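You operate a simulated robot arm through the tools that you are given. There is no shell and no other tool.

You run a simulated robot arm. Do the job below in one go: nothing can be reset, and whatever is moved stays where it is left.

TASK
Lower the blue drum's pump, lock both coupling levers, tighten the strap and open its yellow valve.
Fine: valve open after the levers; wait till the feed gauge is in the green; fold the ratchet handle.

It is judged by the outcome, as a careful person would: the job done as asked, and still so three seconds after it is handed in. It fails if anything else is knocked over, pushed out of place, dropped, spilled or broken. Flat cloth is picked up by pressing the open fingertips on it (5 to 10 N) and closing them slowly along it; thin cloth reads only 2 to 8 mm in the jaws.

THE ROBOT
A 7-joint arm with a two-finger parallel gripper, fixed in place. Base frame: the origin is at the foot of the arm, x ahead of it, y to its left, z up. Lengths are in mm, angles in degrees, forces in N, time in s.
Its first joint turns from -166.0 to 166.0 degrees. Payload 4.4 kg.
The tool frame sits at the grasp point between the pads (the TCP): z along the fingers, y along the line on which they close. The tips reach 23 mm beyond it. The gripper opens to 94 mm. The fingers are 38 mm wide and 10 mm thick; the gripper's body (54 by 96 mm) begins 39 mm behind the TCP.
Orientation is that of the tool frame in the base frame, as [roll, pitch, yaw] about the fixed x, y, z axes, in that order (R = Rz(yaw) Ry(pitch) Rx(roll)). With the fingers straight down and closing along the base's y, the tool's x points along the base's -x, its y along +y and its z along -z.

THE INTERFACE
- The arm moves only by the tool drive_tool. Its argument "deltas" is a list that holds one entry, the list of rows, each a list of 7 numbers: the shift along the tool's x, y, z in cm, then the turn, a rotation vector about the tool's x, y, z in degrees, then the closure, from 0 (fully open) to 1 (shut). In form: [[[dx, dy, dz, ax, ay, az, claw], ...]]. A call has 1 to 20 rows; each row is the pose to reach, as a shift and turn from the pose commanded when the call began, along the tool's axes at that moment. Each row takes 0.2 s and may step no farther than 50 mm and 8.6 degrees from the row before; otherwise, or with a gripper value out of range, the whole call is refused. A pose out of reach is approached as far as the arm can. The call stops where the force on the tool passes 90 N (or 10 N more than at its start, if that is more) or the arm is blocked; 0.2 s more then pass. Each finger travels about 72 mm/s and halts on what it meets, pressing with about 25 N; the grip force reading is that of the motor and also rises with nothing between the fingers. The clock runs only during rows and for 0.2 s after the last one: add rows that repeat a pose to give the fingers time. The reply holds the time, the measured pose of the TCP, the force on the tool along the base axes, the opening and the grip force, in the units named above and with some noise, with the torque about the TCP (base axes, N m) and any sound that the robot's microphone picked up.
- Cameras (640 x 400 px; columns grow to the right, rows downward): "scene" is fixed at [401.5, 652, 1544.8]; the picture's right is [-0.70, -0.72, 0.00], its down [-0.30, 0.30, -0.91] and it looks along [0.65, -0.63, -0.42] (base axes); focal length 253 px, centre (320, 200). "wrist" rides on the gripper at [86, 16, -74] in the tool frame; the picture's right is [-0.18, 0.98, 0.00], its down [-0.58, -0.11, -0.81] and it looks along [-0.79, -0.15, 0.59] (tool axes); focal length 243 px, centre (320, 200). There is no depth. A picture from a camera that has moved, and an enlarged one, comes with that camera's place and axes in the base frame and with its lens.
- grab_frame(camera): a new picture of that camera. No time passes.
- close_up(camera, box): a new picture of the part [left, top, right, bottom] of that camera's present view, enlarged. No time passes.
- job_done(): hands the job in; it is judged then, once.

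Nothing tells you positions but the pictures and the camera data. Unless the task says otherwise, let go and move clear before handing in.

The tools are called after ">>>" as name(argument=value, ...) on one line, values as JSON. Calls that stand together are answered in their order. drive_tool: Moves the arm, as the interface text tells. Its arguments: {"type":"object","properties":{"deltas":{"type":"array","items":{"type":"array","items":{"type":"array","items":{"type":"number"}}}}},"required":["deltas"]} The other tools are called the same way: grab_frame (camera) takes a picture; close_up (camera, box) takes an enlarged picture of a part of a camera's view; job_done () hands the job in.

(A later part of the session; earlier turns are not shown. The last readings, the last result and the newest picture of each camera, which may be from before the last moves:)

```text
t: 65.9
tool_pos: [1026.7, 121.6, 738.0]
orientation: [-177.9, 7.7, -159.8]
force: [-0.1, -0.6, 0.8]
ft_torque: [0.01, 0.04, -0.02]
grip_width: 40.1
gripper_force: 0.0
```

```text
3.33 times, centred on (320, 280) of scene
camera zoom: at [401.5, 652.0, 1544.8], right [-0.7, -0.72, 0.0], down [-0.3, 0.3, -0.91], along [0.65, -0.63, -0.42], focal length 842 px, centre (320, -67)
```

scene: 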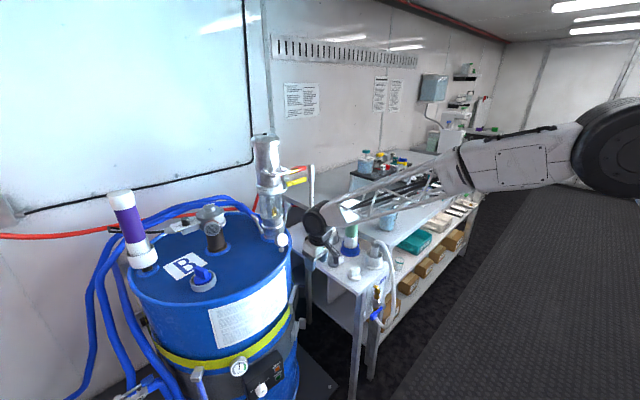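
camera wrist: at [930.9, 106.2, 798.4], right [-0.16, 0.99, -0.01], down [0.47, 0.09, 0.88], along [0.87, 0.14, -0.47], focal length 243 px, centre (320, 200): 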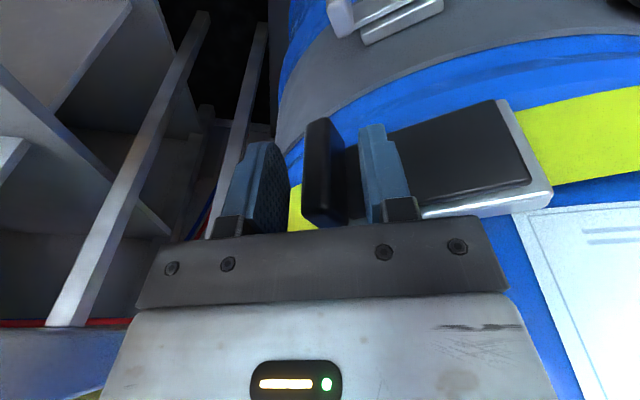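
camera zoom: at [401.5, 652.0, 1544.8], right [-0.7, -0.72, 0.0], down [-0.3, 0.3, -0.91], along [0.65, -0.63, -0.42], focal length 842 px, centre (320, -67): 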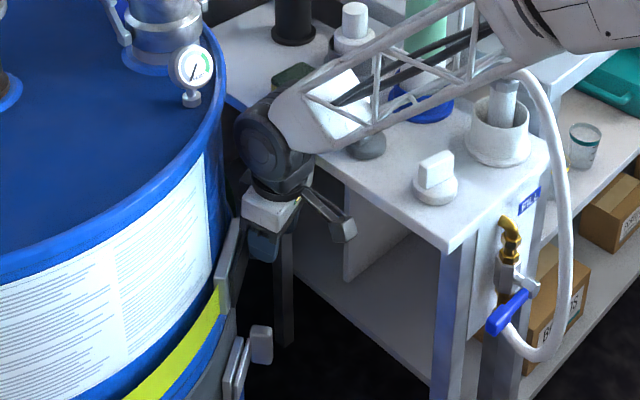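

The tab is nicely between the fingers. I'll close the grip on it.

>>> drive_tool(deltas=[[[0, 0, 0, 0, 0, 0, 0.7], [0, 0, 0, 0, 0, 0, 0.8], [0, 0, 0, 0, 0, 0, 0.9], [0, 0, 0, 0, 0, 0, 1]]])

>>> close_up(camera="wrist", box=[200, 60, 440, 230])

```text
t: 66.9
tool_pos: [1027.3, 119.7, 736.2]
orientation: [-178.0, 7.8, -159.9]
force: [17.1, -52.0, -3.1]
ft_torque: [1.13, 0.46, -0.36]
grip_width: 22.9
gripper_force: 45.1
```

```text
2.35 times, centred on (320, 145) of wrist
camera zoom: at [931.1, 103.9, 798.1], right [-0.16, 0.99, -0.01], down [0.47, 0.09, 0.88], along [0.87, 0.14, -0.47], focal length 571 px, centre (320, 329)
```

zoom: 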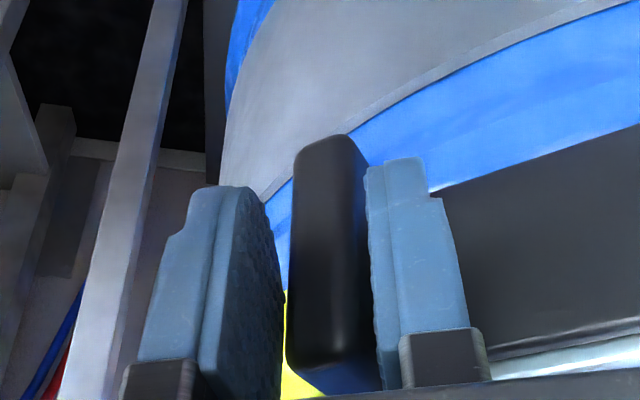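

The tab is held at 23 mm, slightly skewed. I'll start swinging the handle open along its arc, a small amount at first.

>>> drive_tool(deltas=[[[0.49, -0.19, -0.06, 0, 0, 0, 1], [1.0, -0.14, -0.13, 0, 0, 0, 1], [1.68, 0.03, -0.23, 0, 0, 0, 1], [2.44, 0.26, -0.34, 0, 0, 0, 1], [3.19, 0.53, -0.46, 0, 0, 0, 1]]])

>>> grab_frame(camera="wrist")

```text
t: 67.8
tool_pos: [1004.5, 112.5, 738.1]
orientation: [-177.9, 7.6, -159.9]
force: [-2.7, -21.5, 3.5]
ft_torque: [1.0, 1.01, 0.24]
grip_width: 19.5
gripper_force: 44.6
stopped in row 4: the force on the tool passed its limit at 92 N (the readings are from after the stop); the commanded pose is now the measured one
```

```text
taken
camera wrist: at [909.1, 96.8, 798.5], right [-0.16, 0.99, -0.01], down [0.47, 0.09, 0.88], along [0.87, 0.14, -0.48], focal length 243 px, centre (320, 200)
```

wrist: 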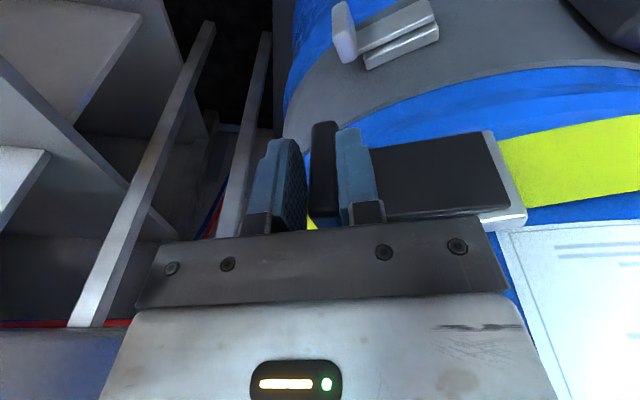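

The handle opened about 14°, and the path shows its pivot at roughly (988, 206). I'll continue on the corrected arc, turning the tool with the handle.

>>> drive_tool(deltas=[[[0.65, 0.14, -0.09, 0, 0, 4, 1], [1.28, 0.32, -0.185, 0, 0, 8, 1], [1.89, 0.56, -0.28, 0, 0, 12, 1], [2.49, 0.82, -0.37, 0, 0, 16, 1]]])

>>> grab_frame(camera="wrist")

```text
t: 68.8
tool_pos: [977.6, 114.3, 738.0]
orientation: [179.8, 7.9, -175.9]
force: [-0.8, 44.0, -5.0]
ft_torque: [0.23, 0.12, 1.24]
grip_width: 18.4
gripper_force: 45.4
```

```text
taken
camera wrist: at [881.7, 124.4, 798.5], right [0.11, 0.99, 0.03], down [0.47, -0.08, 0.88], along [0.87, -0.09, -0.48], focal length 243 px, centre (320, 200)
```

wrist: 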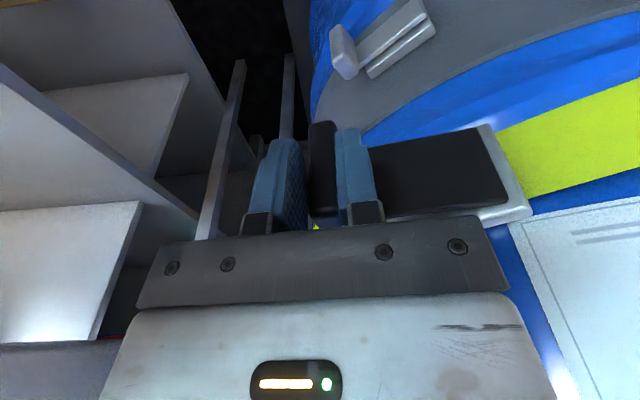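

>>> drive_tool(deltas=[[[0.55, 0.43, -0.08, 0, 0, 4, 1], [1.07, 0.63, -0.15, 0, 0, 8, 1], [1.57, 0.85, -0.22, 0, 0, 12, 1], [2.06, 1.12, -0.29, 0, 0, 16, 1]]])

>>> grab_frame(camera="wrist")

```text
t: 69.8
tool_pos: [958.0, 124.1, 737.5]
orientation: [177.7, 7.6, 167.8]
force: [24.2, 70.3, -23.8]
ft_torque: [-1.08, 0.46, 1.32]
grip_width: 19.5
gripper_force: 45.1
```

```text
taken
camera wrist: at [866.9, 157.0, 799.4], right [0.38, 0.92, 0.06], down [0.43, -0.24, 0.87], along [0.82, -0.3, -0.49], focal length 243 px, centre (320, 200)
```

wrist: 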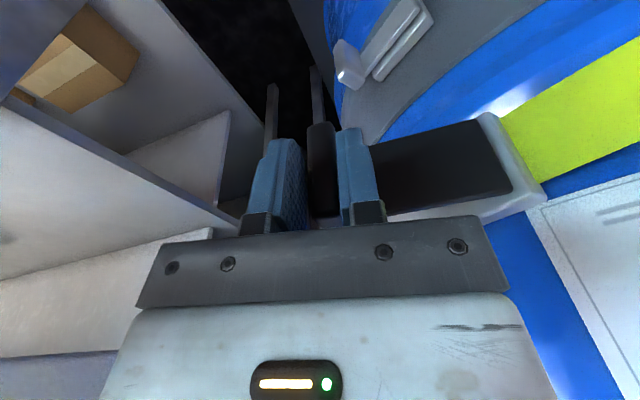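

The handle is now about 40° open. The forces show I'm pulling slightly outward, so I'll tighten the arc radius and continue.

>>> drive_tool(deltas=[[[0.54, 0.5, -0.05, 0, 0, 4, 1], [1.15, 0.76, -0.12, 0, 0, 8, 1], [1.74, 1.05, -0.19, 0, 0, 12, 1], [2.32, 1.39, -0.25, 0, 0, 16, 1]]])

>>> grab_frame(camera="wrist")

```text
t: 70.8
tool_pos: [938.0, 138.6, 738.5]
orientation: [175.7, 6.5, 151.6]
force: [14.3, 24.4, -13.5]
ft_torque: [-1.39, 0.32, 0.69]
grip_width: 20.8
gripper_force: 44.9
```

```text
taken
camera wrist: at [859.3, 193.5, 801.9], right [0.62, 0.78, 0.09], down [0.35, -0.38, 0.86], along [0.7, -0.5, -0.51], focal length 243 px, centre (320, 200)
```

wrist: 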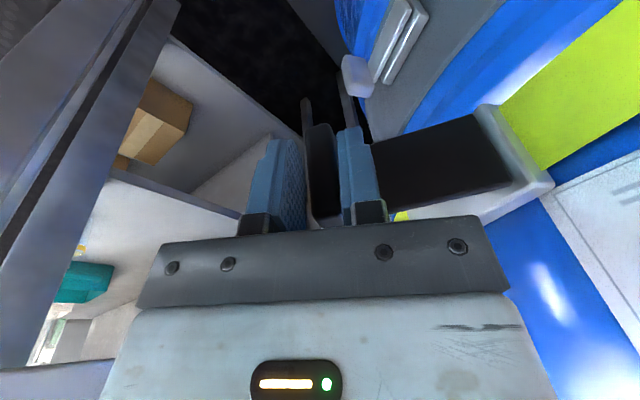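

Force is low now. I'll continue the swing to about 90° open.

>>> drive_tool(deltas=[[[0.43, 0.21, -0.03, 0, 0, 4, 1], [1.04, 0.47, -0.08, 0, 0, 8, 1], [1.64, 0.76, -0.13, 0, 0, 12, 1], [2.22, 1.08, -0.17, 0, 0, 16, 1], [2.78, 1.44, -0.21, 0, 0, 20, 1], [3.3, 1.84, -0.24, 0, 0, 24, 1], [3.81, 2.27, -0.26, 0, 0, 28, 1], [4.26, 2.71, -0.28, 0, 0, 32, 1]]])

>>> grab_frame(camera="wrist")

>>> close_up(camera="scene", box=[180, 260, 360, 400])

```text
t: 72.6
tool_pos: [912.3, 185.2, 737.6]
orientation: [172.6, 3.3, 119.8]
force: [0.1, 0.0, 0.1]
ft_torque: [0.02, -0.03, -0.01]
grip_width: 0.2
gripper_force: 42.6
```

```text
taken
camera wrist: at [873.5, 267.9, 807.6], right [0.93, 0.33, 0.14], down [0.08, -0.57, 0.82], along [0.35, -0.75, -0.56], focal length 243 px, centre (320, 200)
```

wrist: 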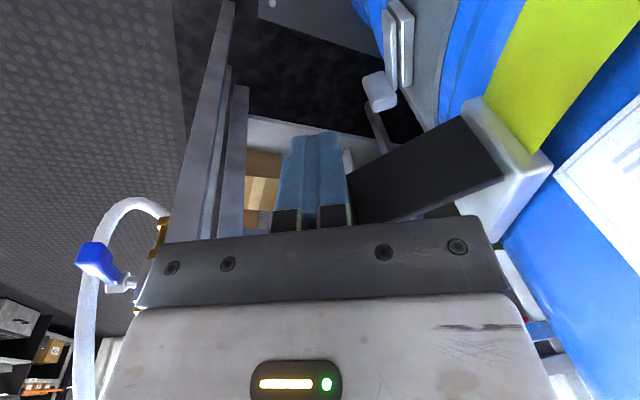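

```text
2.86 times, centred on (270, 330) of scene
camera zoom: at [401.5, 652.0, 1544.8], right [-0.7, -0.72, 0.0], down [-0.3, 0.3, -0.91], along [0.65, -0.63, -0.42], focal length 722 px, centre (463, -171)
```

zoom: 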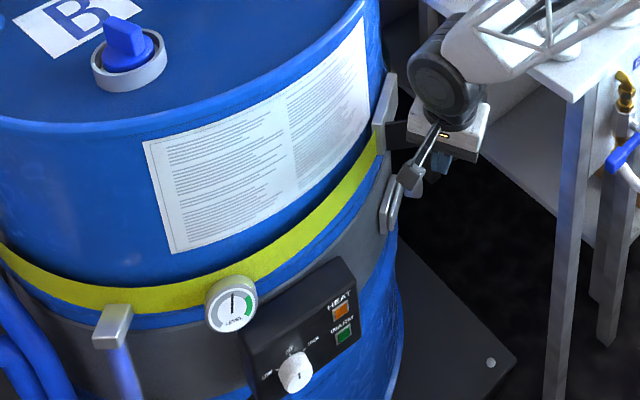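

The fingers slipped off the tab with the handle about 72° open. I'll go over the top and behind the handle with closed fingers to push it fully open.

>>> drive_tool(deltas=[[[-0.18, 0.4, -3.07, 0, 0, 0, 1], [-0.36, 0.8, -6.14, 0, 0, 0, 1], [-3.1, 2.3, -5.8, 0, 0, 8, 1], [-5.9, 3.8, -5.4, 0, 0, 16, 1], [-8.7, 5.24, -5.08, 0, 0, 24, 1], [-8.7, 5.24, -5.08, 0, 0, 30, 1]]])

>>> grab_frame(camera="wrist")

```text
t: 74.0
tool_pos: [988.2, 134.5, 799.3]
orientation: [172.5, 0.0, 94.1]
force: [-56.9, -6.9, 24.2]
ft_torque: [3.34, -5.23, 6.11]
grip_width: 0.2
gripper_force: 42.2
stopped in row 6: the force on the tool passed its limit at 145 N (the readings are from after the stop); the commanded pose is now the measured one
```

```text
taken
camera wrist: at [988.4, 222.5, 874.3], right [0.98, -0.12, 0.13], down [-0.17, -0.6, 0.78], along [-0.01, -0.8, -0.61], focal length 243 px, centre (320, 200)
```

wrist: 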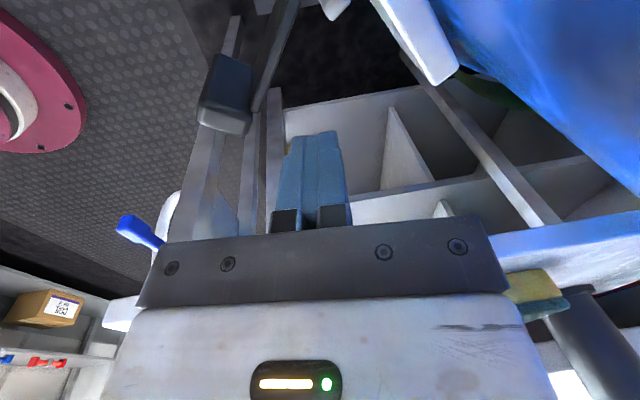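

The wrist camera touched the drum wall, so I'm backing off and turning the camera back towards the robot side.

>>> drive_tool(deltas=[[[0.15, -1.9, -1.2, 0, 0, 0, 1], [0.29, -3.7, -2.5, 0, 0, -8, 1], [0.29, -3.7, -2.5, 0, 0, -16, 1], [0.29, -3.7, -2.5, 0, 0, -24, 1], [0.29, -3.7, -2.5, 0, 0, -32, 1], [0.29, -3.7, -2.5, 0, 0, -40, 1], [0.29, -3.7, -2.5, 0, 0, -48, 1], [0.29, -3.7, -2.5, 0, 0, -56, 1], [0.29, -3.7, -2.5, 0, 0, -64, 1], [0.29, -3.7, -2.5, 0, 0, -72, 1], [0.29, -3.7, -2.5, 0, 0, -78, 1]]])

>>> grab_frame(camera="wrist")

>>> grab_frame(camera="scene")

```text
t: 76.4
tool_pos: [948.8, 135.4, 818.5]
orientation: [178.4, 7.3, 171.8]
force: [-0.9, 1.3, -0.4]
ft_torque: [-0.02, -0.05, -0.01]
grip_width: 0.0
gripper_force: 42.5
```

```text
taken
camera wrist: at [857.1, 163.2, 880.2], right [0.32, 0.95, 0.05], down [0.45, -0.2, 0.87], along [0.83, -0.25, -0.49], focal length 243 px, centre (320, 200)
```

wrist: 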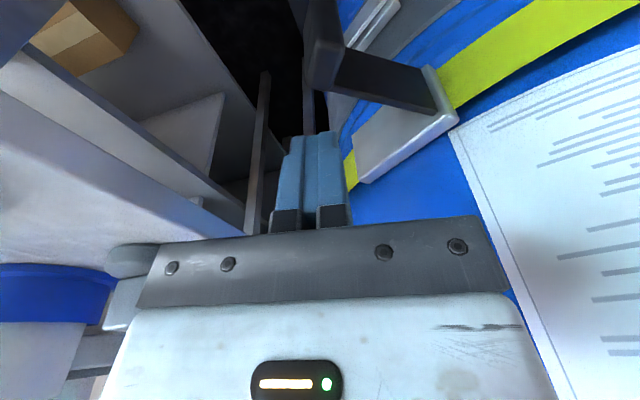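

```text
taken
```

scene: 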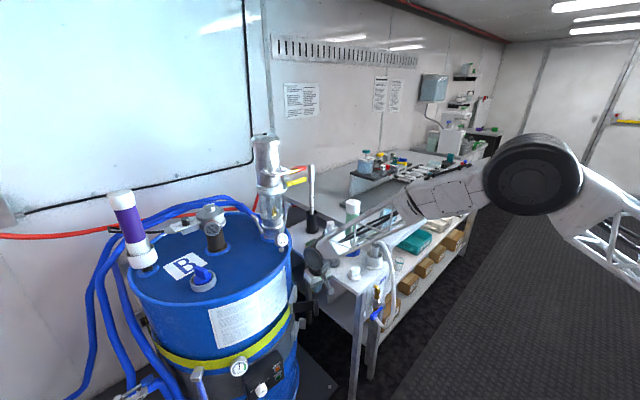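

Everything is intact and I can see the handle clearly, about 72° open. I'll go down behind it at (995, 136) and push it further open.

>>> drive_tool(deltas=[[[-2.3, 0.32, 0.3, 0, 0, 0, 1], [-4.52, 0.64, 0.6, 0, 0, 0, 1], [-4.2, 0.56, 3.2, 0, 0, 0, 1], [-3.85, 0.5, 5.9, 0, 0, 0, 1], [-3.5, 0.42, 8.53, 0, 0, 0, 1]]])

>>> grab_frame(camera="wrist")

```text
t: 77.6
tool_pos: [995.7, 135.5, 737.3]
orientation: [178.4, 7.5, 171.8]
force: [1.0, -0.1, 0.5]
ft_torque: [0.01, 0.07, 0.0]
grip_width: 0.0
gripper_force: 42.3
```

```text
taken
camera wrist: at [902.7, 163.6, 800.0], right [0.32, 0.95, 0.05], down [0.45, -0.2, 0.87], along [0.83, -0.25, -0.49], focal length 243 px, centre (320, 200)
```

wrist: 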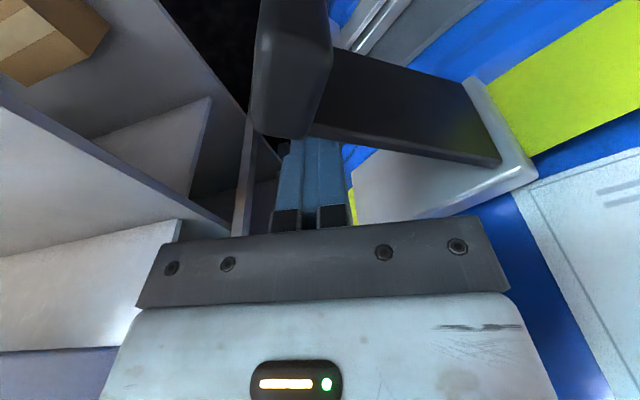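

>>> drive_tool(deltas=[[[0.66, 0, -0.09, 0, 0, 0, 1], [1.33, 0.06, -0.17, 0, 0, 0, 1], [1.98, 0.17, -0.25, 0, 0, 0, 1], [2.62, 0.35, -0.33, 0, 0, 0, 1], [3.26, 0.58, -0.41, 0, 0, 0, 1], [3.86, 0.86, -0.48, 0, 0, 0, 1]]])

>>> grab_frame(camera="wrist")

```text
t: 78.6
tool_pos: [974.3, 137.5, 740.7]
orientation: [178.2, 7.9, 171.5]
force: [24.3, -22.0, -6.4]
ft_torque: [-0.05, -0.05, 0.02]
grip_width: 0.0
gripper_force: 41.9
stopped in row 5: the force on the tool passed its limit at 108 N (the readings are from after the stop); the commanded pose is now the measured one
```

```text
taken
camera wrist: at [881.9, 166.3, 802.2], right [0.32, 0.94, 0.05], down [0.44, -0.2, 0.87], along [0.84, -0.26, -0.48], focal length 243 px, centre (320, 200)
```

wrist: 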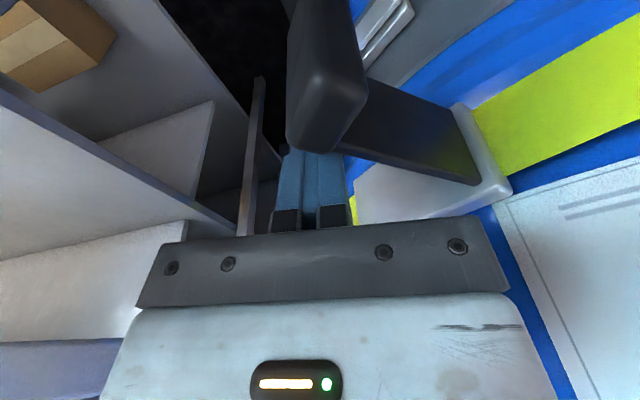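

The handle reached its open stop at about 76°. Next I'll go over to the front side of the handle and push it closed, listening for the ratchet.

>>> drive_tool(deltas=[[[-0.45, -0.34, 0.05, 0, 0, 0, 1], [-1.0, -0.22, -3.91, 0, 0, 0, 1], [-1.52, -0.1, -7.67, 0, 0, 0, 1], [0.2, 2.08, -7.84, 0, 0, 0, 1], [2.41, 4.83, -8.05, 0, 0, 0, 1], [2.93, 4.71, -4.29, 0, 0, 0, 1], [3.48, 4.59, -0.33, 0, 0, 0, 1]]])

>>> grab_frame(camera="wrist")

```text
t: 80.2
tool_pos: [945.8, 190.7, 739.9]
orientation: [178.2, 7.8, 171.5]
force: [-0.1, 0.2, 0.6]
ft_torque: [0.02, 0.03, 0.0]
grip_width: 0.0
gripper_force: 42.8
```

```text
taken
camera wrist: at [853.7, 219.0, 802.2], right [0.32, 0.95, 0.06], down [0.44, -0.2, 0.87], along [0.84, -0.26, -0.48], focal length 243 px, centre (320, 200)
```

wrist: 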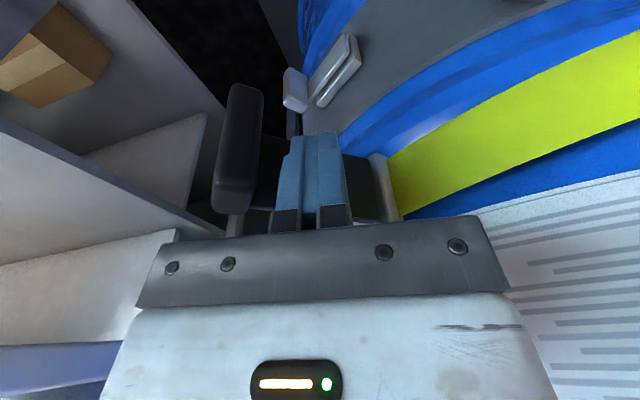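

>>> drive_tool(deltas=[[[-0.61, -0.89, 0.06, 0, 0, 0, 1], [-1.34, -1.64, 0.13, 0, 0, 0, 1], [-2.18, -2.28, 0.23, 0, 0, 0, 1], [-3.13, -2.74, 0.34, 0, 0, 0, 1], [-4.15, -3.04, 0.47, 0, 0, 0, 1], [-5.18, -3.15, 0.61, 0, 0, 0, 1]]])

>>> grab_frame(camera="wrist")

```text
t: 81.6
tool_pos: [992.7, 151.8, 739.5]
orientation: [178.2, 7.8, 171.4]
force: [-0.3, -0.3, -0.1]
ft_torque: [0.01, -0.01, 0.06]
grip_width: 0.0
gripper_force: 42.6
```

```text
taken
camera wrist: at [900.4, 179.4, 802.1], right [0.32, 0.95, 0.05], down [0.44, -0.2, 0.87], along [0.84, -0.26, -0.48], focal length 243 px, centre (320, 200)
```

wrist: 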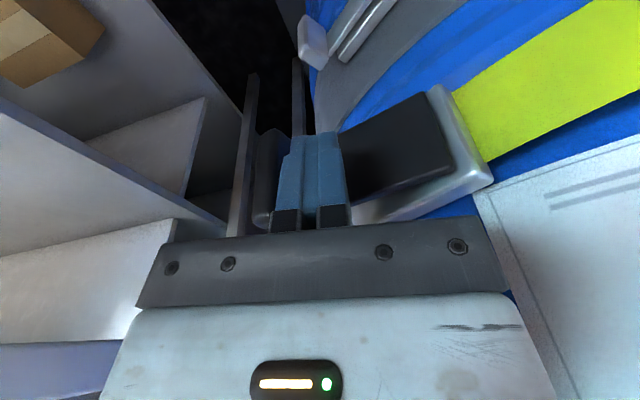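

The handle swings back freely. I'll move out and press on the tab's outer edge to fold it completely flat.

>>> drive_tool(deltas=[[[3.03, -0.98, -0.45, 0, 0, 0, 1], [2.31, -3.6, -0.44, 0, 0, 0, 1], [0.8, -3.68, -0.23, 0, 0, 0, 1], [-0.72, -3.76, -0.02, 0, 0, 0, 1], [-2.02, -3.78, 0.16, 0, 0, 0, 1], [-2.62, -3.79, 0.24, 0, 0, 0, 1], [-3.12, -3.76, 0.31, 0, 0, 0, 1]]])

>>> grab_frame(camera="wrist")

```text
t: 83.2
tool_pos: [1017.3, 109.3, 739.2]
orientation: [178.3, 7.6, 171.5]
force: [-47.1, -13.6, 13.5]
ft_torque: [0.15, -0.38, 0.16]
grip_width: 0.0
gripper_force: 43.0
```

```text
taken
camera wrist: at [924.1, 137.7, 800.8], right [0.32, 0.95, 0.05], down [0.45, -0.2, 0.87], along [0.84, -0.26, -0.49], focal length 243 px, centre (320, 200)
```

wrist: 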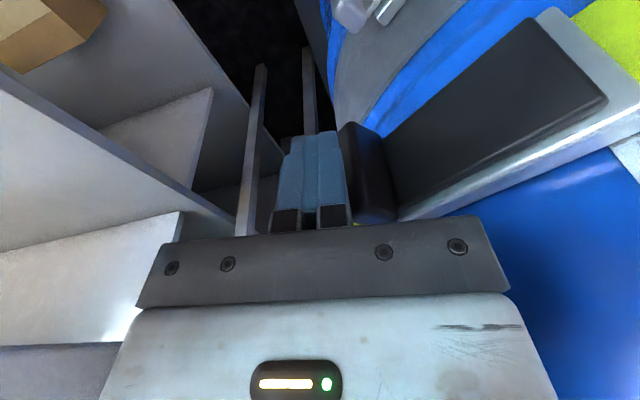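

>>> drive_tool(deltas=[[[-0.2, 0.2, 0.03, 0, 0, 0, 1], [-0.4, 0.35, 0.06, 0, 0, 0, 1], [-0.6, 0.5, 0.09, 0, 0, 0, 1]]])

>>> close_up(camera="wrist", box=[320, 0, 640, 230])

```text
t: 83.7
tool_pos: [1016.0, 109.1, 737.6]
orientation: [178.4, 7.4, 171.5]
force: [-45.0, -22.8, 21.0]
ft_torque: [0.23, -0.5, -0.06]
grip_width: 0.0
gripper_force: 42.4
stopped in row 2: the force on the tool passed its limit at 97 N (the readings are from after the stop); the commanded pose is now the measured one
```

```text
1.74 times, centred on (480, 115) of wrist
camera zoom: at [925.0, 137.3, 800.3], right [0.32, 0.94, 0.05], down [0.45, -0.2, 0.87], along [0.83, -0.26, -0.49], focal length 422 px, centre (42, 348)
```

zoom: 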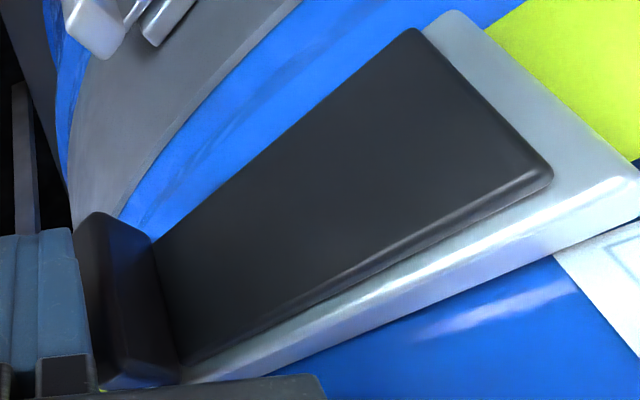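

The handle is folded to its stop. I'll compare the strap now with the earlier picture to see whether it tightened.

>>> close_up(camera="scene", box=[180, 270, 340, 400])

>>> close_up(camera="scene", box=[80, 180, 340, 400])

```text
3.08 times, centred on (260, 335) of scene
camera zoom: at [401.5, 652.0, 1544.8], right [-0.7, -0.72, 0.0], down [-0.3, 0.3, -0.91], along [0.65, -0.63, -0.42], focal length 777 px, centre (505, -215)
```

zoom: 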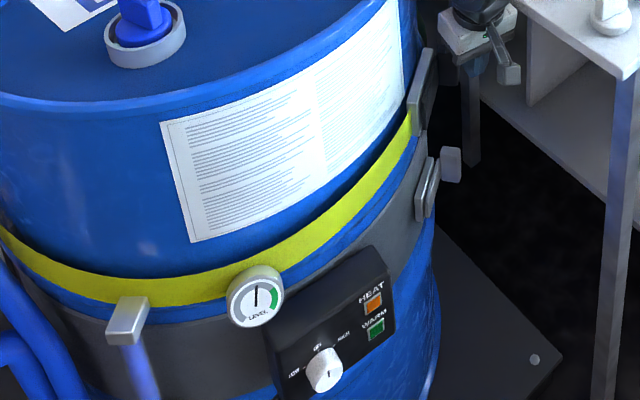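

```text
1.82 times, centred on (210, 290) of scene
camera zoom: at [401.5, 652.0, 1544.8], right [-0.7, -0.72, 0.0], down [-0.3, 0.3, -0.91], along [0.65, -0.63, -0.42], focal length 459 px, centre (520, 36)
```

zoom: 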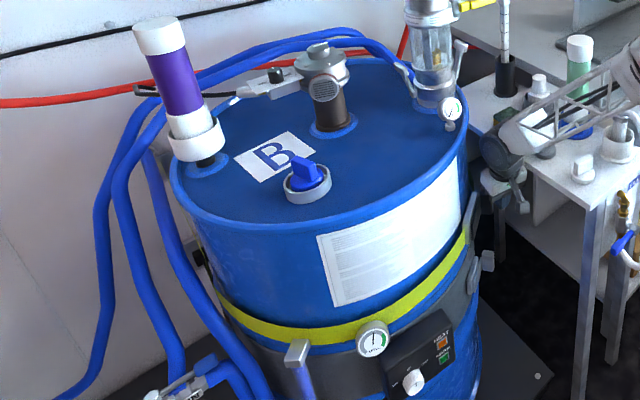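

I'll return to the same viewpoint I used earlier above the ratchet and compare directly.

>>> drive_tool(deltas=[[[1.51, 0.08, -0.21, 0, 0, 0, 1], [1.46, 0.64, -4.73, 0, 0, 0, 1], [1.87, 1.84, -8.78, 0, 0, -8, 0.5], [1.99, 2.96, -11.28, 0, 0, -16, 0], [1.99, 2.96, -11.28, 0, 0, -24, 0], [1.99, 2.96, -11.28, 0, 0, -32, 0], [1.99, 2.96, -11.28, 0, 0, -40, 0], [1.99, 2.96, -11.28, 0, 0, -43.8, 0]]])

>>> close_up(camera="wrist", box=[240, 40, 420, 160])

>>> grab_frame(camera="wrist")

```text
t: 85.5
tool_pos: [988.2, 142.5, 846.8]
orientation: [-176.0, 6.6, -144.4]
force: [1.1, -0.3, -0.9]
ft_torque: [0.0, -0.01, 0.0]
grip_width: 93.7
gripper_force: 0.1
```

```text
3.33 times, centred on (330, 100) of wrist
camera zoom: at [899.4, 104.2, 909.8], right [-0.42, 0.91, -0.05], down [0.43, 0.24, 0.87], along [0.8, 0.34, -0.49], focal length 809 px, centre (287, 533)
```

zoom: 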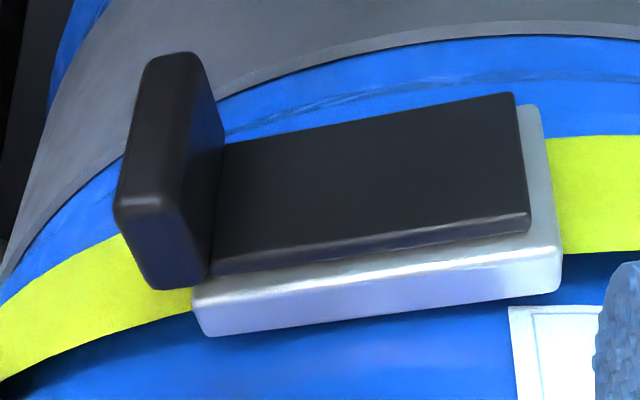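

```text
taken
camera wrist: at [899.4, 104.2, 909.8], right [-0.42, 0.91, -0.05], down [0.43, 0.24, 0.87], along [0.8, 0.34, -0.49], focal length 243 px, centre (320, 200)
```

wrist: 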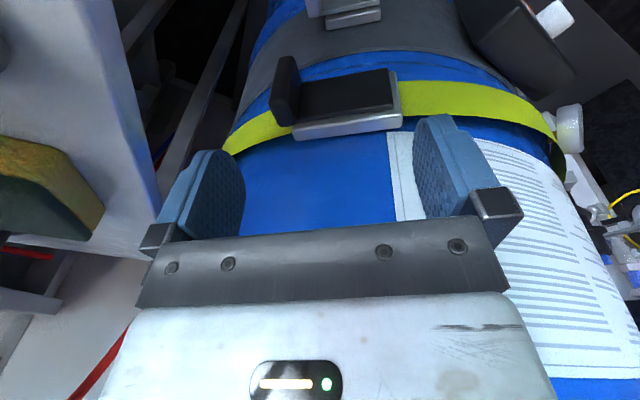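

Confirmed: the handle started out folded, so the strap has to be tightened by pumping it. The earlier slip happened because I went past the 76° stop. I'll re-grip the tab, aligned and deeper this time, so I can make full strokes without letting go.

>>> drive_tool(deltas=[[[-1.07, -2.1, 2.6, 0, 0, 0, 0.53], [-2.13, -4.27, 5.27, 0, 0, 0, 0.53], [-1.8, -4.1, 8.3, 0, 0, 0, 0.53], [-1.42, -3.84, 11.41, 0, 0, 0, 0.53]]])

>>> grab_frame(camera="wrist")

```text
t: 86.5
tool_pos: [1037.0, 119.0, 739.9]
orientation: [-176.1, 6.5, -144.4]
force: [0.2, -0.7, 1.3]
ft_torque: [0.01, 0.01, 0.02]
grip_width: 44.3
gripper_force: 0.0
```

```text
taken
camera wrist: at [948.1, 81.4, 801.5], right [-0.42, 0.91, -0.05], down [0.42, 0.24, 0.87], along [0.8, 0.34, -0.49], focal length 243 px, centre (320, 200)
```

wrist: 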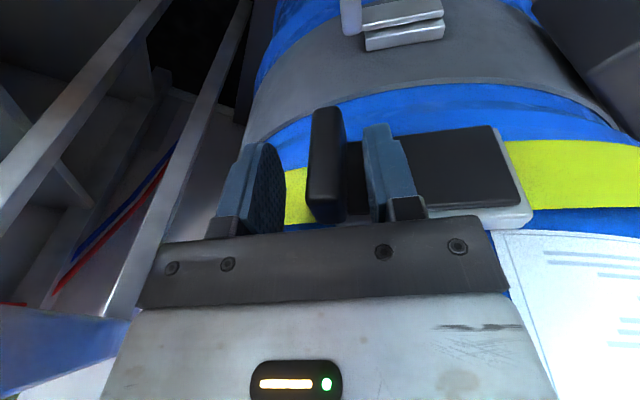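

The tab is centred. I'll close on it and swing it open to 36°, then check the force.

>>> drive_tool(deltas=[[[0, 0, 0, 0, 0, 0, 0.75], [0, 0, 0, 0, 0, 0, 0.9], [0, 0, 0, 0, 0, 0, 1], [0, 0, 0, 0, 0, 0, 1], [0.617, 0.193, -0.085, 0, 0, 4, 1], [1.218, 0.424, -0.171, 0, 0, 8, 1], [1.812, 0.699, -0.259, 0, 0, 12, 1], [2.372, 1.023, -0.347, 0, 0, 16, 1], [2.91, 1.38, -0.434, 0, 0, 20, 1], [3.431, 1.775, -0.522, 0, 0, 24, 1], [3.908, 2.199, -0.608, 0, 0, 28, 1], [4.369, 2.662, -0.694, 0, 0, 32, 1], [4.786, 3.155, -0.777, 0, 0, 36, 1]]])

>>> grab_frame(camera="wrist")

```text
t: 89.3
tool_pos: [978.4, 117.3, 738.6]
orientation: [179.3, 7.6, 179.3]
force: [1.1, 46.8, -29.2]
ft_torque: [-0.34, 0.22, 1.23]
grip_width: 18.8
gripper_force: 44.9
```

```text
taken
camera wrist: at [883.9, 134.7, 800.3], right [0.19, 0.98, 0.03], down [0.47, -0.12, 0.87], along [0.86, -0.15, -0.48], focal length 243 px, centre (320, 200)
```

wrist: 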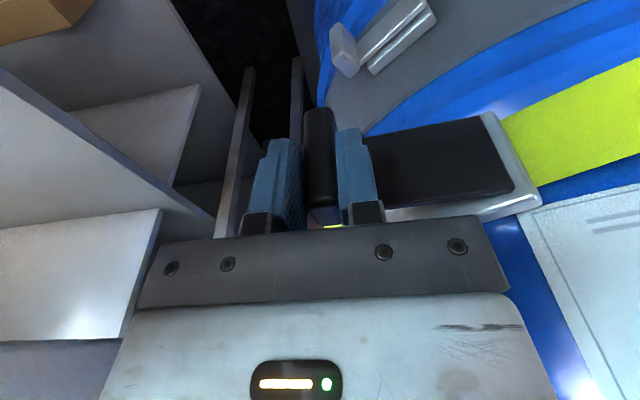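

>>> drive_tool(deltas=[[[0.599, 0.343, -0.079, 0, 0, 4, 1], [1.196, 0.565, -0.158, 0, 0, 8, 1], [1.764, 0.838, -0.234, 0, 0, 12, 1], [2.31, 1.15, -0.306, 0, 0, 16, 1], [2.84, 1.505, -0.376, 0, 0, 20, 1], [3.34, 1.89, -0.442, 0, 0, 24, 1], [3.82, 2.313, -0.506, 0, 0, 28, 1], [4.27, 2.758, -0.564, 0, 0, 32, 1], [4.67, 3.243, -0.616, 0, 0, 36, 1]]])

>>> grab_frame(camera="wrist")

```text
t: 91.3
tool_pos: [931.7, 148.3, 739.7]
orientation: [175.1, 5.7, 143.0]
force: [-42.4, -29.8, 15.8]
ft_torque: [-1.62, 1.02, 0.31]
grip_width: 21.2
gripper_force: 45.0
```

```text
taken
camera wrist: at [862.8, 213.7, 805.4], right [0.73, 0.68, 0.1], down [0.29, -0.44, 0.85], along [0.62, -0.59, -0.52], focal length 243 px, centre (320, 200)
```

wrist: 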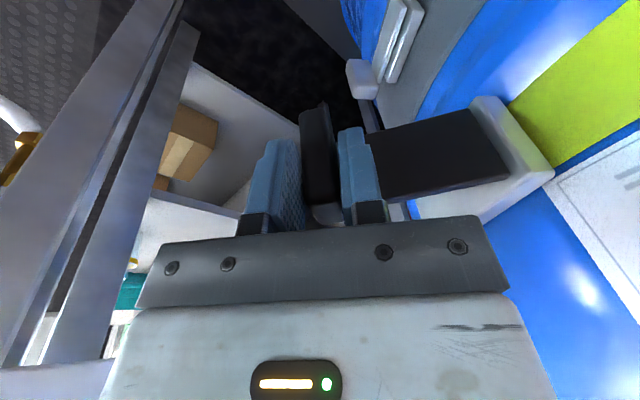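

The handle is at about 72° and still gripped. I'll nudge it to its open stop, then bring it back in the same grip.

>>> drive_tool(deltas=[[[0.31, 0.0, -0.03, 0, 0, 2, 1], [0.62, 0.01, -0.06, 0, 0, 4, 1]]])

```text
t: 91.9
tool_pos: [927.6, 154.5, 739.5]
orientation: [174.6, 5.6, 139.1]
force: [-31.6, -15.2, 8.6]
ft_torque: [-1.62, 0.77, 0.59]
grip_width: 21.5
gripper_force: 44.9
```

>>> drive_tool(deltas=[[[0.3, 0.08, -0.03, 0, 0, 2, 1], [0.6, 0.18, -0.06, 0, 0, 4, 1]]])

>>> grab_frame(camera="wrist")

```text
t: 92.5
tool_pos: [923.6, 160.0, 740.4]
orientation: [174.3, 5.0, 135.1]
force: [-21.0, -4.0, -1.3]
ft_torque: [-1.5, 0.77, 0.71]
grip_width: 21.6
gripper_force: 45.5
```

```text
taken
camera wrist: at [864.7, 231.6, 806.7], right [0.81, 0.57, 0.11], down [0.23, -0.49, 0.84], along [0.53, -0.66, -0.53], focal length 243 px, centre (320, 200)
```

wrist: 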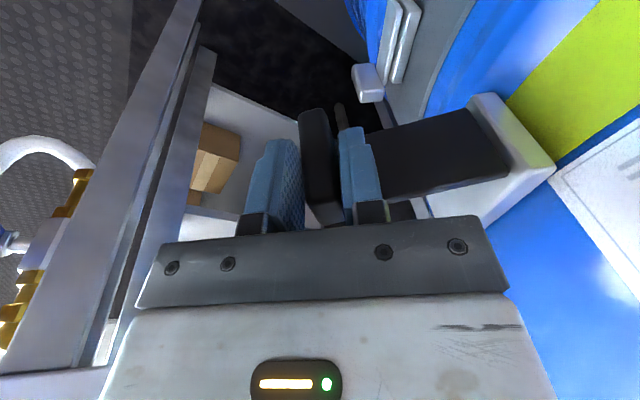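

It's open and still held. Next I'll make the closing stroke back to folded in one motion.

>>> drive_tool(deltas=[[[-0.781, -0.184, 0.05, 0, 0, -5, 1], [-1.584, -0.306, 0.11, 0, 0, -10, 1], [-2.38, -0.349, 0.175, 0, 0, -15, 1], [-3.184, -0.329, 0.248, 0, 0, -20, 1], [-3.987, -0.24, 0.327, 0, 0, -25, 1], [-4.776, -0.065, 0.414, 0, 0, -30, 1], [-5.544, 0.159, 0.504, 0, 0, -35, 1], [-6.292, 0.461, 0.6, 0, 0, -40, 1], [-7.004, 0.812, 0.698, 0, 0, -45, 1], [-7.687, 1.233, 0.8, 0, 0, -50, 1], [-8.337, 1.719, 0.906, 0, 0, -55, 1], [-8.923, 2.255, 1.011, 0, 0, -60, 1], [-9.473, 2.84, 1.118, 0, 0, -65, 1], [-9.967, 3.468, 1.224, 0, 0, -70, 1], [-10.405, 4.138, 1.33, 0, 0, -75, 1], [-10.78, 4.845, 1.433, 0, 0, -80, 1]]])

>>> grab_frame(camera="wrist")

```text
t: 95.9
tool_pos: [1035.2, 119.6, 741.2]
orientation: [-175.9, 6.4, -144.4]
force: [-40.5, 65.9, 26.6]
ft_torque: [2.33, 0.31, 1.57]
grip_width: 19.9
gripper_force: 45.3
```

```text
taken
camera wrist: at [946.6, 82.2, 802.7], right [-0.42, 0.91, -0.05], down [0.42, 0.24, 0.87], along [0.8, 0.34, -0.49], focal length 243 px, centre (320, 200)
```

wrist: 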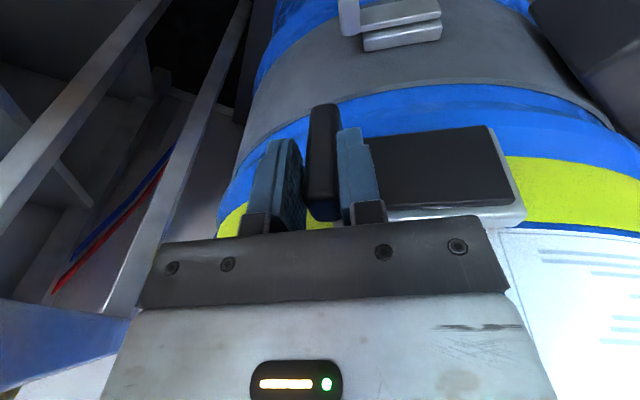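

The strap to the right of the ratchet has visibly changed, so the strokes are working. I'll check in the scene camera.

>>> close_up(camera="scene", box=[180, 270, 340, 400])

>>> close_up(camera="wrist", box=[380, 100, 640, 260])

```text
3.08 times, centred on (260, 335) of scene
camera zoom: at [401.5, 652.0, 1544.8], right [-0.7, -0.72, 0.0], down [-0.3, 0.3, -0.91], along [0.65, -0.63, -0.42], focal length 777 px, centre (505, -215)
```

zoom: 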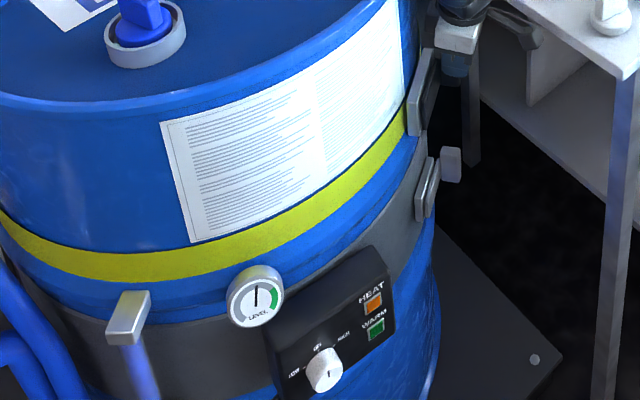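

```text
2.46 times, centred on (510, 180) of wrist
camera zoom: at [946.6, 82.2, 802.7], right [-0.42, 0.91, -0.05], down [0.42, 0.24, 0.87], along [0.8, 0.34, -0.49], focal length 597 px, centre (-148, 249)
```

zoom: 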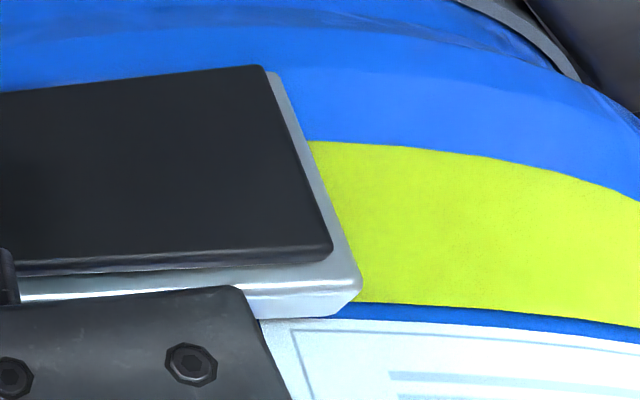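

>>> close_up(camera="scene", box=[100, 260, 330, 400])

```text
2.78 times, centred on (215, 330) of scene
camera zoom: at [401.5, 652.0, 1544.8], right [-0.7, -0.72, 0.0], down [-0.3, 0.3, -0.91], along [0.65, -0.63, -0.42], focal length 703 px, centre (612, -162)
```

zoom: 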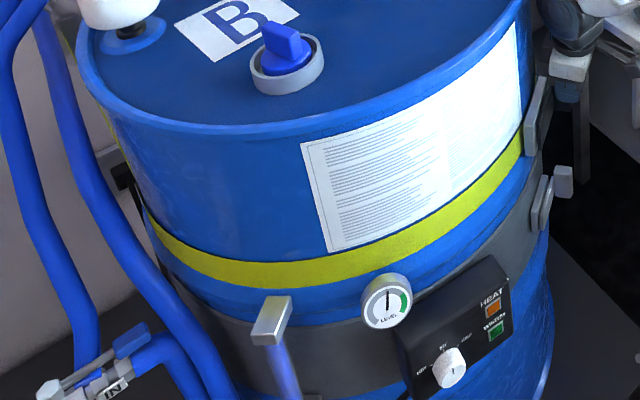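

The strap is now level and taut around the drum. I'll release the tab, rise clear and check that the handle stays folded.

>>> drive_tool(deltas=[[[0, 0, 0, 0, 0, 0, 0.6], [0, 0, 0, 0, 0, 0, 0.5], [-0.4, -0.25, -3.6, 0, 0, 0, 0.5], [-0.85, -0.5, -7.3, 0, 0, 0, 0.5], [0.4, 1.6, -9.5, 0, 0, 0, 0.5], [1.61, 3.74, -11.55, 0, 0, 0, 0.2]]])

>>> grab_frame(camera="wrist")

>>> close_up(camera="wrist", box=[240, 40, 420, 160])

```text
t: 97.3
tool_pos: [985.9, 138.7, 849.6]
orientation: [-176.0, 6.4, -144.4]
force: [0.2, -0.8, -0.4]
ft_torque: [0.01, -0.03, 0.02]
grip_width: 75.3
gripper_force: 0.0
```

```text
taken
camera wrist: at [896.8, 101.5, 911.4], right [-0.42, 0.91, -0.05], down [0.43, 0.24, 0.87], along [0.8, 0.34, -0.49], focal length 243 px, centre (320, 200)
```

wrist: 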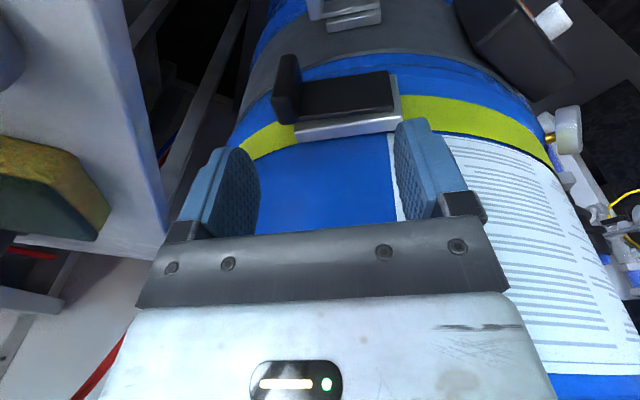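

```text
3.33 times, centred on (330, 100) of wrist
camera zoom: at [896.8, 101.5, 911.4], right [-0.42, 0.91, -0.05], down [0.43, 0.24, 0.87], along [0.8, 0.34, -0.49], focal length 809 px, centre (287, 533)
```

zoom: 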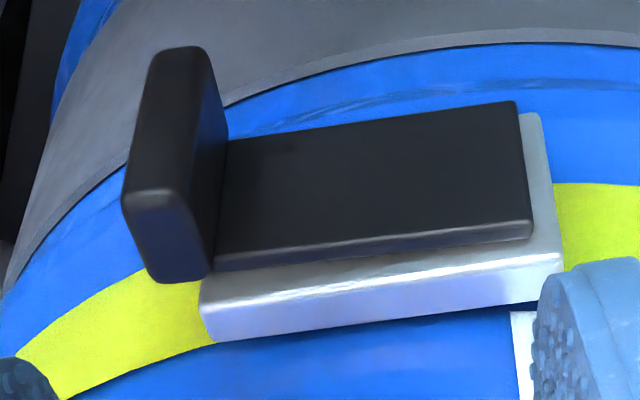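

The handle looks a few degrees short of flat. I'll press the tab's outer edge with closed fingers to fold it fully, as I did before.

>>> drive_tool(deltas=[[[0.1, -0.5, 0.02, 0, 0, 7.5, 1], [0.2, -1, 0.04, 0, 0, 15, 1], [0.3, -1.5, 0.06, 0, 0, 22.5, 1], [0.4, -2, 0.08, 0, 0, 30, 1], [0.5, -2.5, 0.1, 0, 0, 37.5, 1], [0.59, -2.89, 0.13, 0, 0, 44, 1]]])

>>> close_up(camera="wrist", box=[300, 0, 480, 130])

```text
t: 98.7
tool_pos: [998.1, 111.4, 850.5]
orientation: [178.4, 7.3, 171.2]
force: [0.7, -0.5, 0.3]
ft_torque: [0.03, 0.0, 0.01]
grip_width: 0.1
gripper_force: 24.7
```

```text
3.08 times, centred on (390, 65) of wrist
camera zoom: at [905.5, 140.4, 912.4], right [0.33, 0.94, 0.05], down [0.45, -0.2, 0.87], along [0.83, -0.26, -0.49], focal length 746 px, centre (105, 615)
```

zoom: 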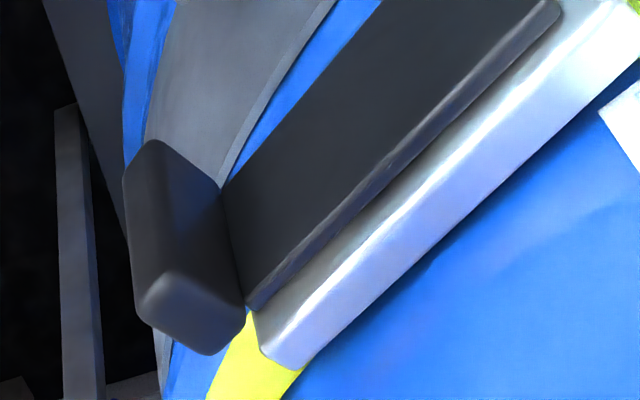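

>>> drive_tool(deltas=[[[0.47, -0.15, 3.7, 0, 0, 0, 1], [0.94, -0.29, 7.4, 0, 0, 0, 1], [1.41, -0.44, 11.1, 0, 0, 0, 1], [0.61, -0.42, 11.2, 0, 0, 0, 1], [0.02, -0.33, 11.28, 0, 0, 0, 1], [-0.36, -0.17, 11.33, 0, 0, 0, 1], [-0.64, -0.03, 11.37, 0, 0, 0, 1], [-0.81, 0.15, 11.4, 0, 0, 0, 1], [-0.985, 0.33, 11.42, 0, 0, 0, 1]]])

>>> close_up(camera="wrist", box=[320, 0, 640, 230])

```text
t: 100.5
tool_pos: [1017.0, 110.6, 735.4]
orientation: [178.6, 6.9, 171.2]
force: [-42.2, -20.9, 19.3]
ft_torque: [0.23, -0.48, -0.05]
grip_width: 0.0
gripper_force: 25.1
stopped in row 9: the force on the tool passed its limit at 98 N (the readings are from after the stop); the commanded pose is now the measured one
```

```text
1.74 times, centred on (480, 115) of wrist
camera zoom: at [925.2, 138.1, 798.9], right [0.33, 0.94, 0.05], down [0.45, -0.2, 0.87], along [0.83, -0.26, -0.5], focal length 422 px, centre (42, 348)
```

zoom: 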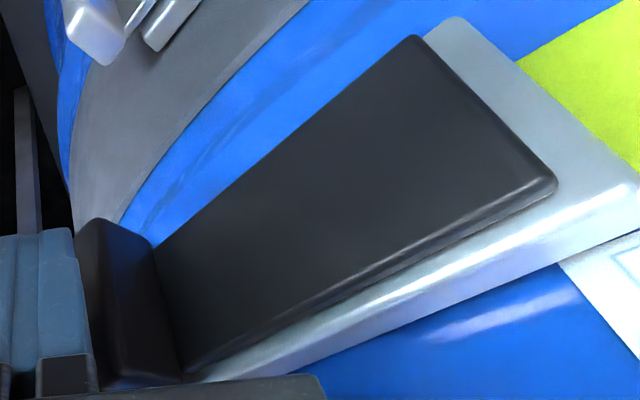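

The handle is folded against its stop. I'll retreat upward and go to look at the yellow valve.

>>> drive_tool(deltas=[[[1.52, 0.07, -0.18, 0, 0, 0, 1], [1.54, 0.6, -4.7, 0, 0, 0, 1], [2.22, 1.73, -8.79, 0, 0, 0, 1], [3.92, 2.5, -12.5, 0, 0, 0, 1], [6.52, 2.63, -16.34, 0, 0, 0, 1], [9.04, 2.27, -20.2, 0, 0, 0, 1], [11.5, 1.4, -24, 0, 0, 0, 1], [11.8, 0.38, -28.6, 0, 0, 0, 1]]])

>>> close_up(camera="scene", box=[240, 130, 330, 240])

>>> close_up(camera="scene", box=[260, 150, 320, 200])

```text
t: 102.3
tool_pos: [866.9, 129.5, 1003.7]
orientation: [178.6, 7.0, 171.1]
force: [0.6, 0.3, -0.9]
ft_torque: [-0.01, -0.01, 0.01]
grip_width: 0.2
gripper_force: 25.2
```

```text
3.64 times, centred on (285, 185) of scene
camera zoom: at [401.5, 652.0, 1544.8], right [-0.7, -0.72, 0.0], down [-0.3, 0.3, -0.91], along [0.65, -0.63, -0.42], focal length 919 px, centre (447, 254)
```

zoom: 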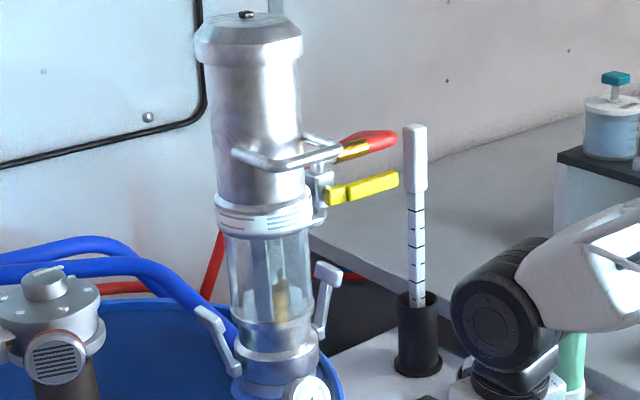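

```text
8.00 times, centred on (290, 175) of scene
camera zoom: at [401.5, 652.0, 1544.8], right [-0.7, -0.72, 0.0], down [-0.3, 0.3, -0.91], along [0.65, -0.63, -0.42], focal length 2021 px, centre (560, 400)
```

zoom: 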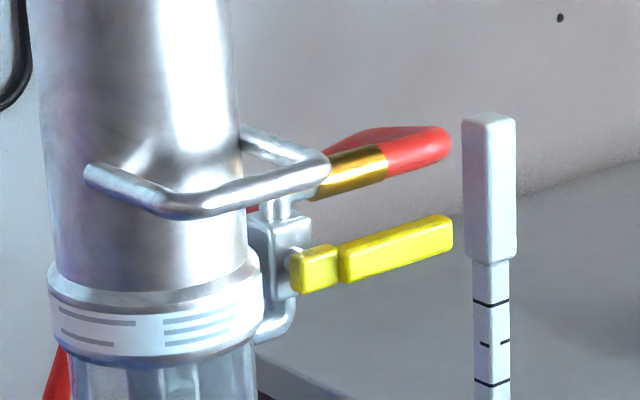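

The valve's body has a vertical pipe and the yellow lever sits horizontally on its front, so opening means turning the lever 90° to line up with the pipe. I'll move up and reorient for a frontal look.

>>> drive_tool(deltas=[[[-0.5, -1.0, -4, 0, 0, -4.5, 1], [-1.1, -2.5, -8, 0, 0, -9, 1], [-1.8, -4, -12, 0, 0, -9, 1], [-2.5, -5.5, -16, 0, 0, -9, 1], [-3.5, -7, -20, 0, 0, -9, 1], [-4.5, -8.5, -24, 0, 0, -9, 1]]])

```text
t: 103.7
tool_pos: [869.8, 37.6, 1246.3]
orientation: [179.6, 7.0, -179.7]
force: [1.0, 0.1, -0.1]
ft_torque: [0.02, 0.01, 0.03]
grip_width: 0.0
gripper_force: 25.3
```

Tilting to 45° now and looking.

>>> drive_tool(deltas=[[[0, 0, -0.6, 0, -7.6, 0, 1], [0, 0, -1.2, 0, -15.2, 0, 1], [0, 0, -1.8, 0, -22.8, 0, 1], [0, 0, -2.4, 0, -30.4, 0, 1], [0, 0, -3, 0, -38, 0, 1]]])

>>> grab_frame(camera="wrist")

>>> close_up(camera="wrist", box=[260, 20, 460, 145])

```text
t: 104.9
tool_pos: [864.0, 36.4, 1277.4]
orientation: [179.5, 45.4, -180.0]
force: [0.2, -0.4, -0.3]
ft_torque: [0.0, -0.01, 0.0]
grip_width: 0.0
gripper_force: 24.8
```

```text
taken
camera wrist: at [750.6, 52.9, 1266.3], right [0.12, 0.98, 0.14], down [-0.16, -0.12, 0.98], along [0.98, -0.14, 0.15], focal length 243 px, centre (320, 200)
```

wrist: 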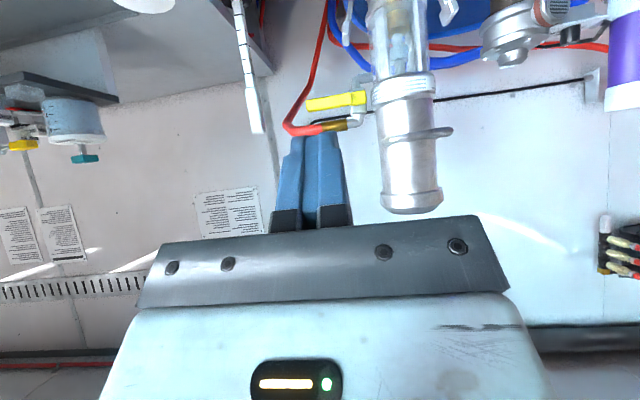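

```text
3.20 times, centred on (360, 82) of wrist
camera zoom: at [750.6, 52.9, 1266.3], right [0.12, 0.98, 0.14], down [-0.16, -0.12, 0.98], along [0.98, -0.14, 0.15], focal length 776 px, centre (192, 576)
```

zoom: 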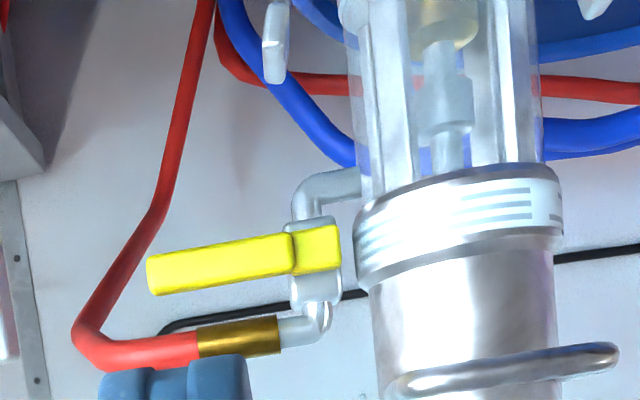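

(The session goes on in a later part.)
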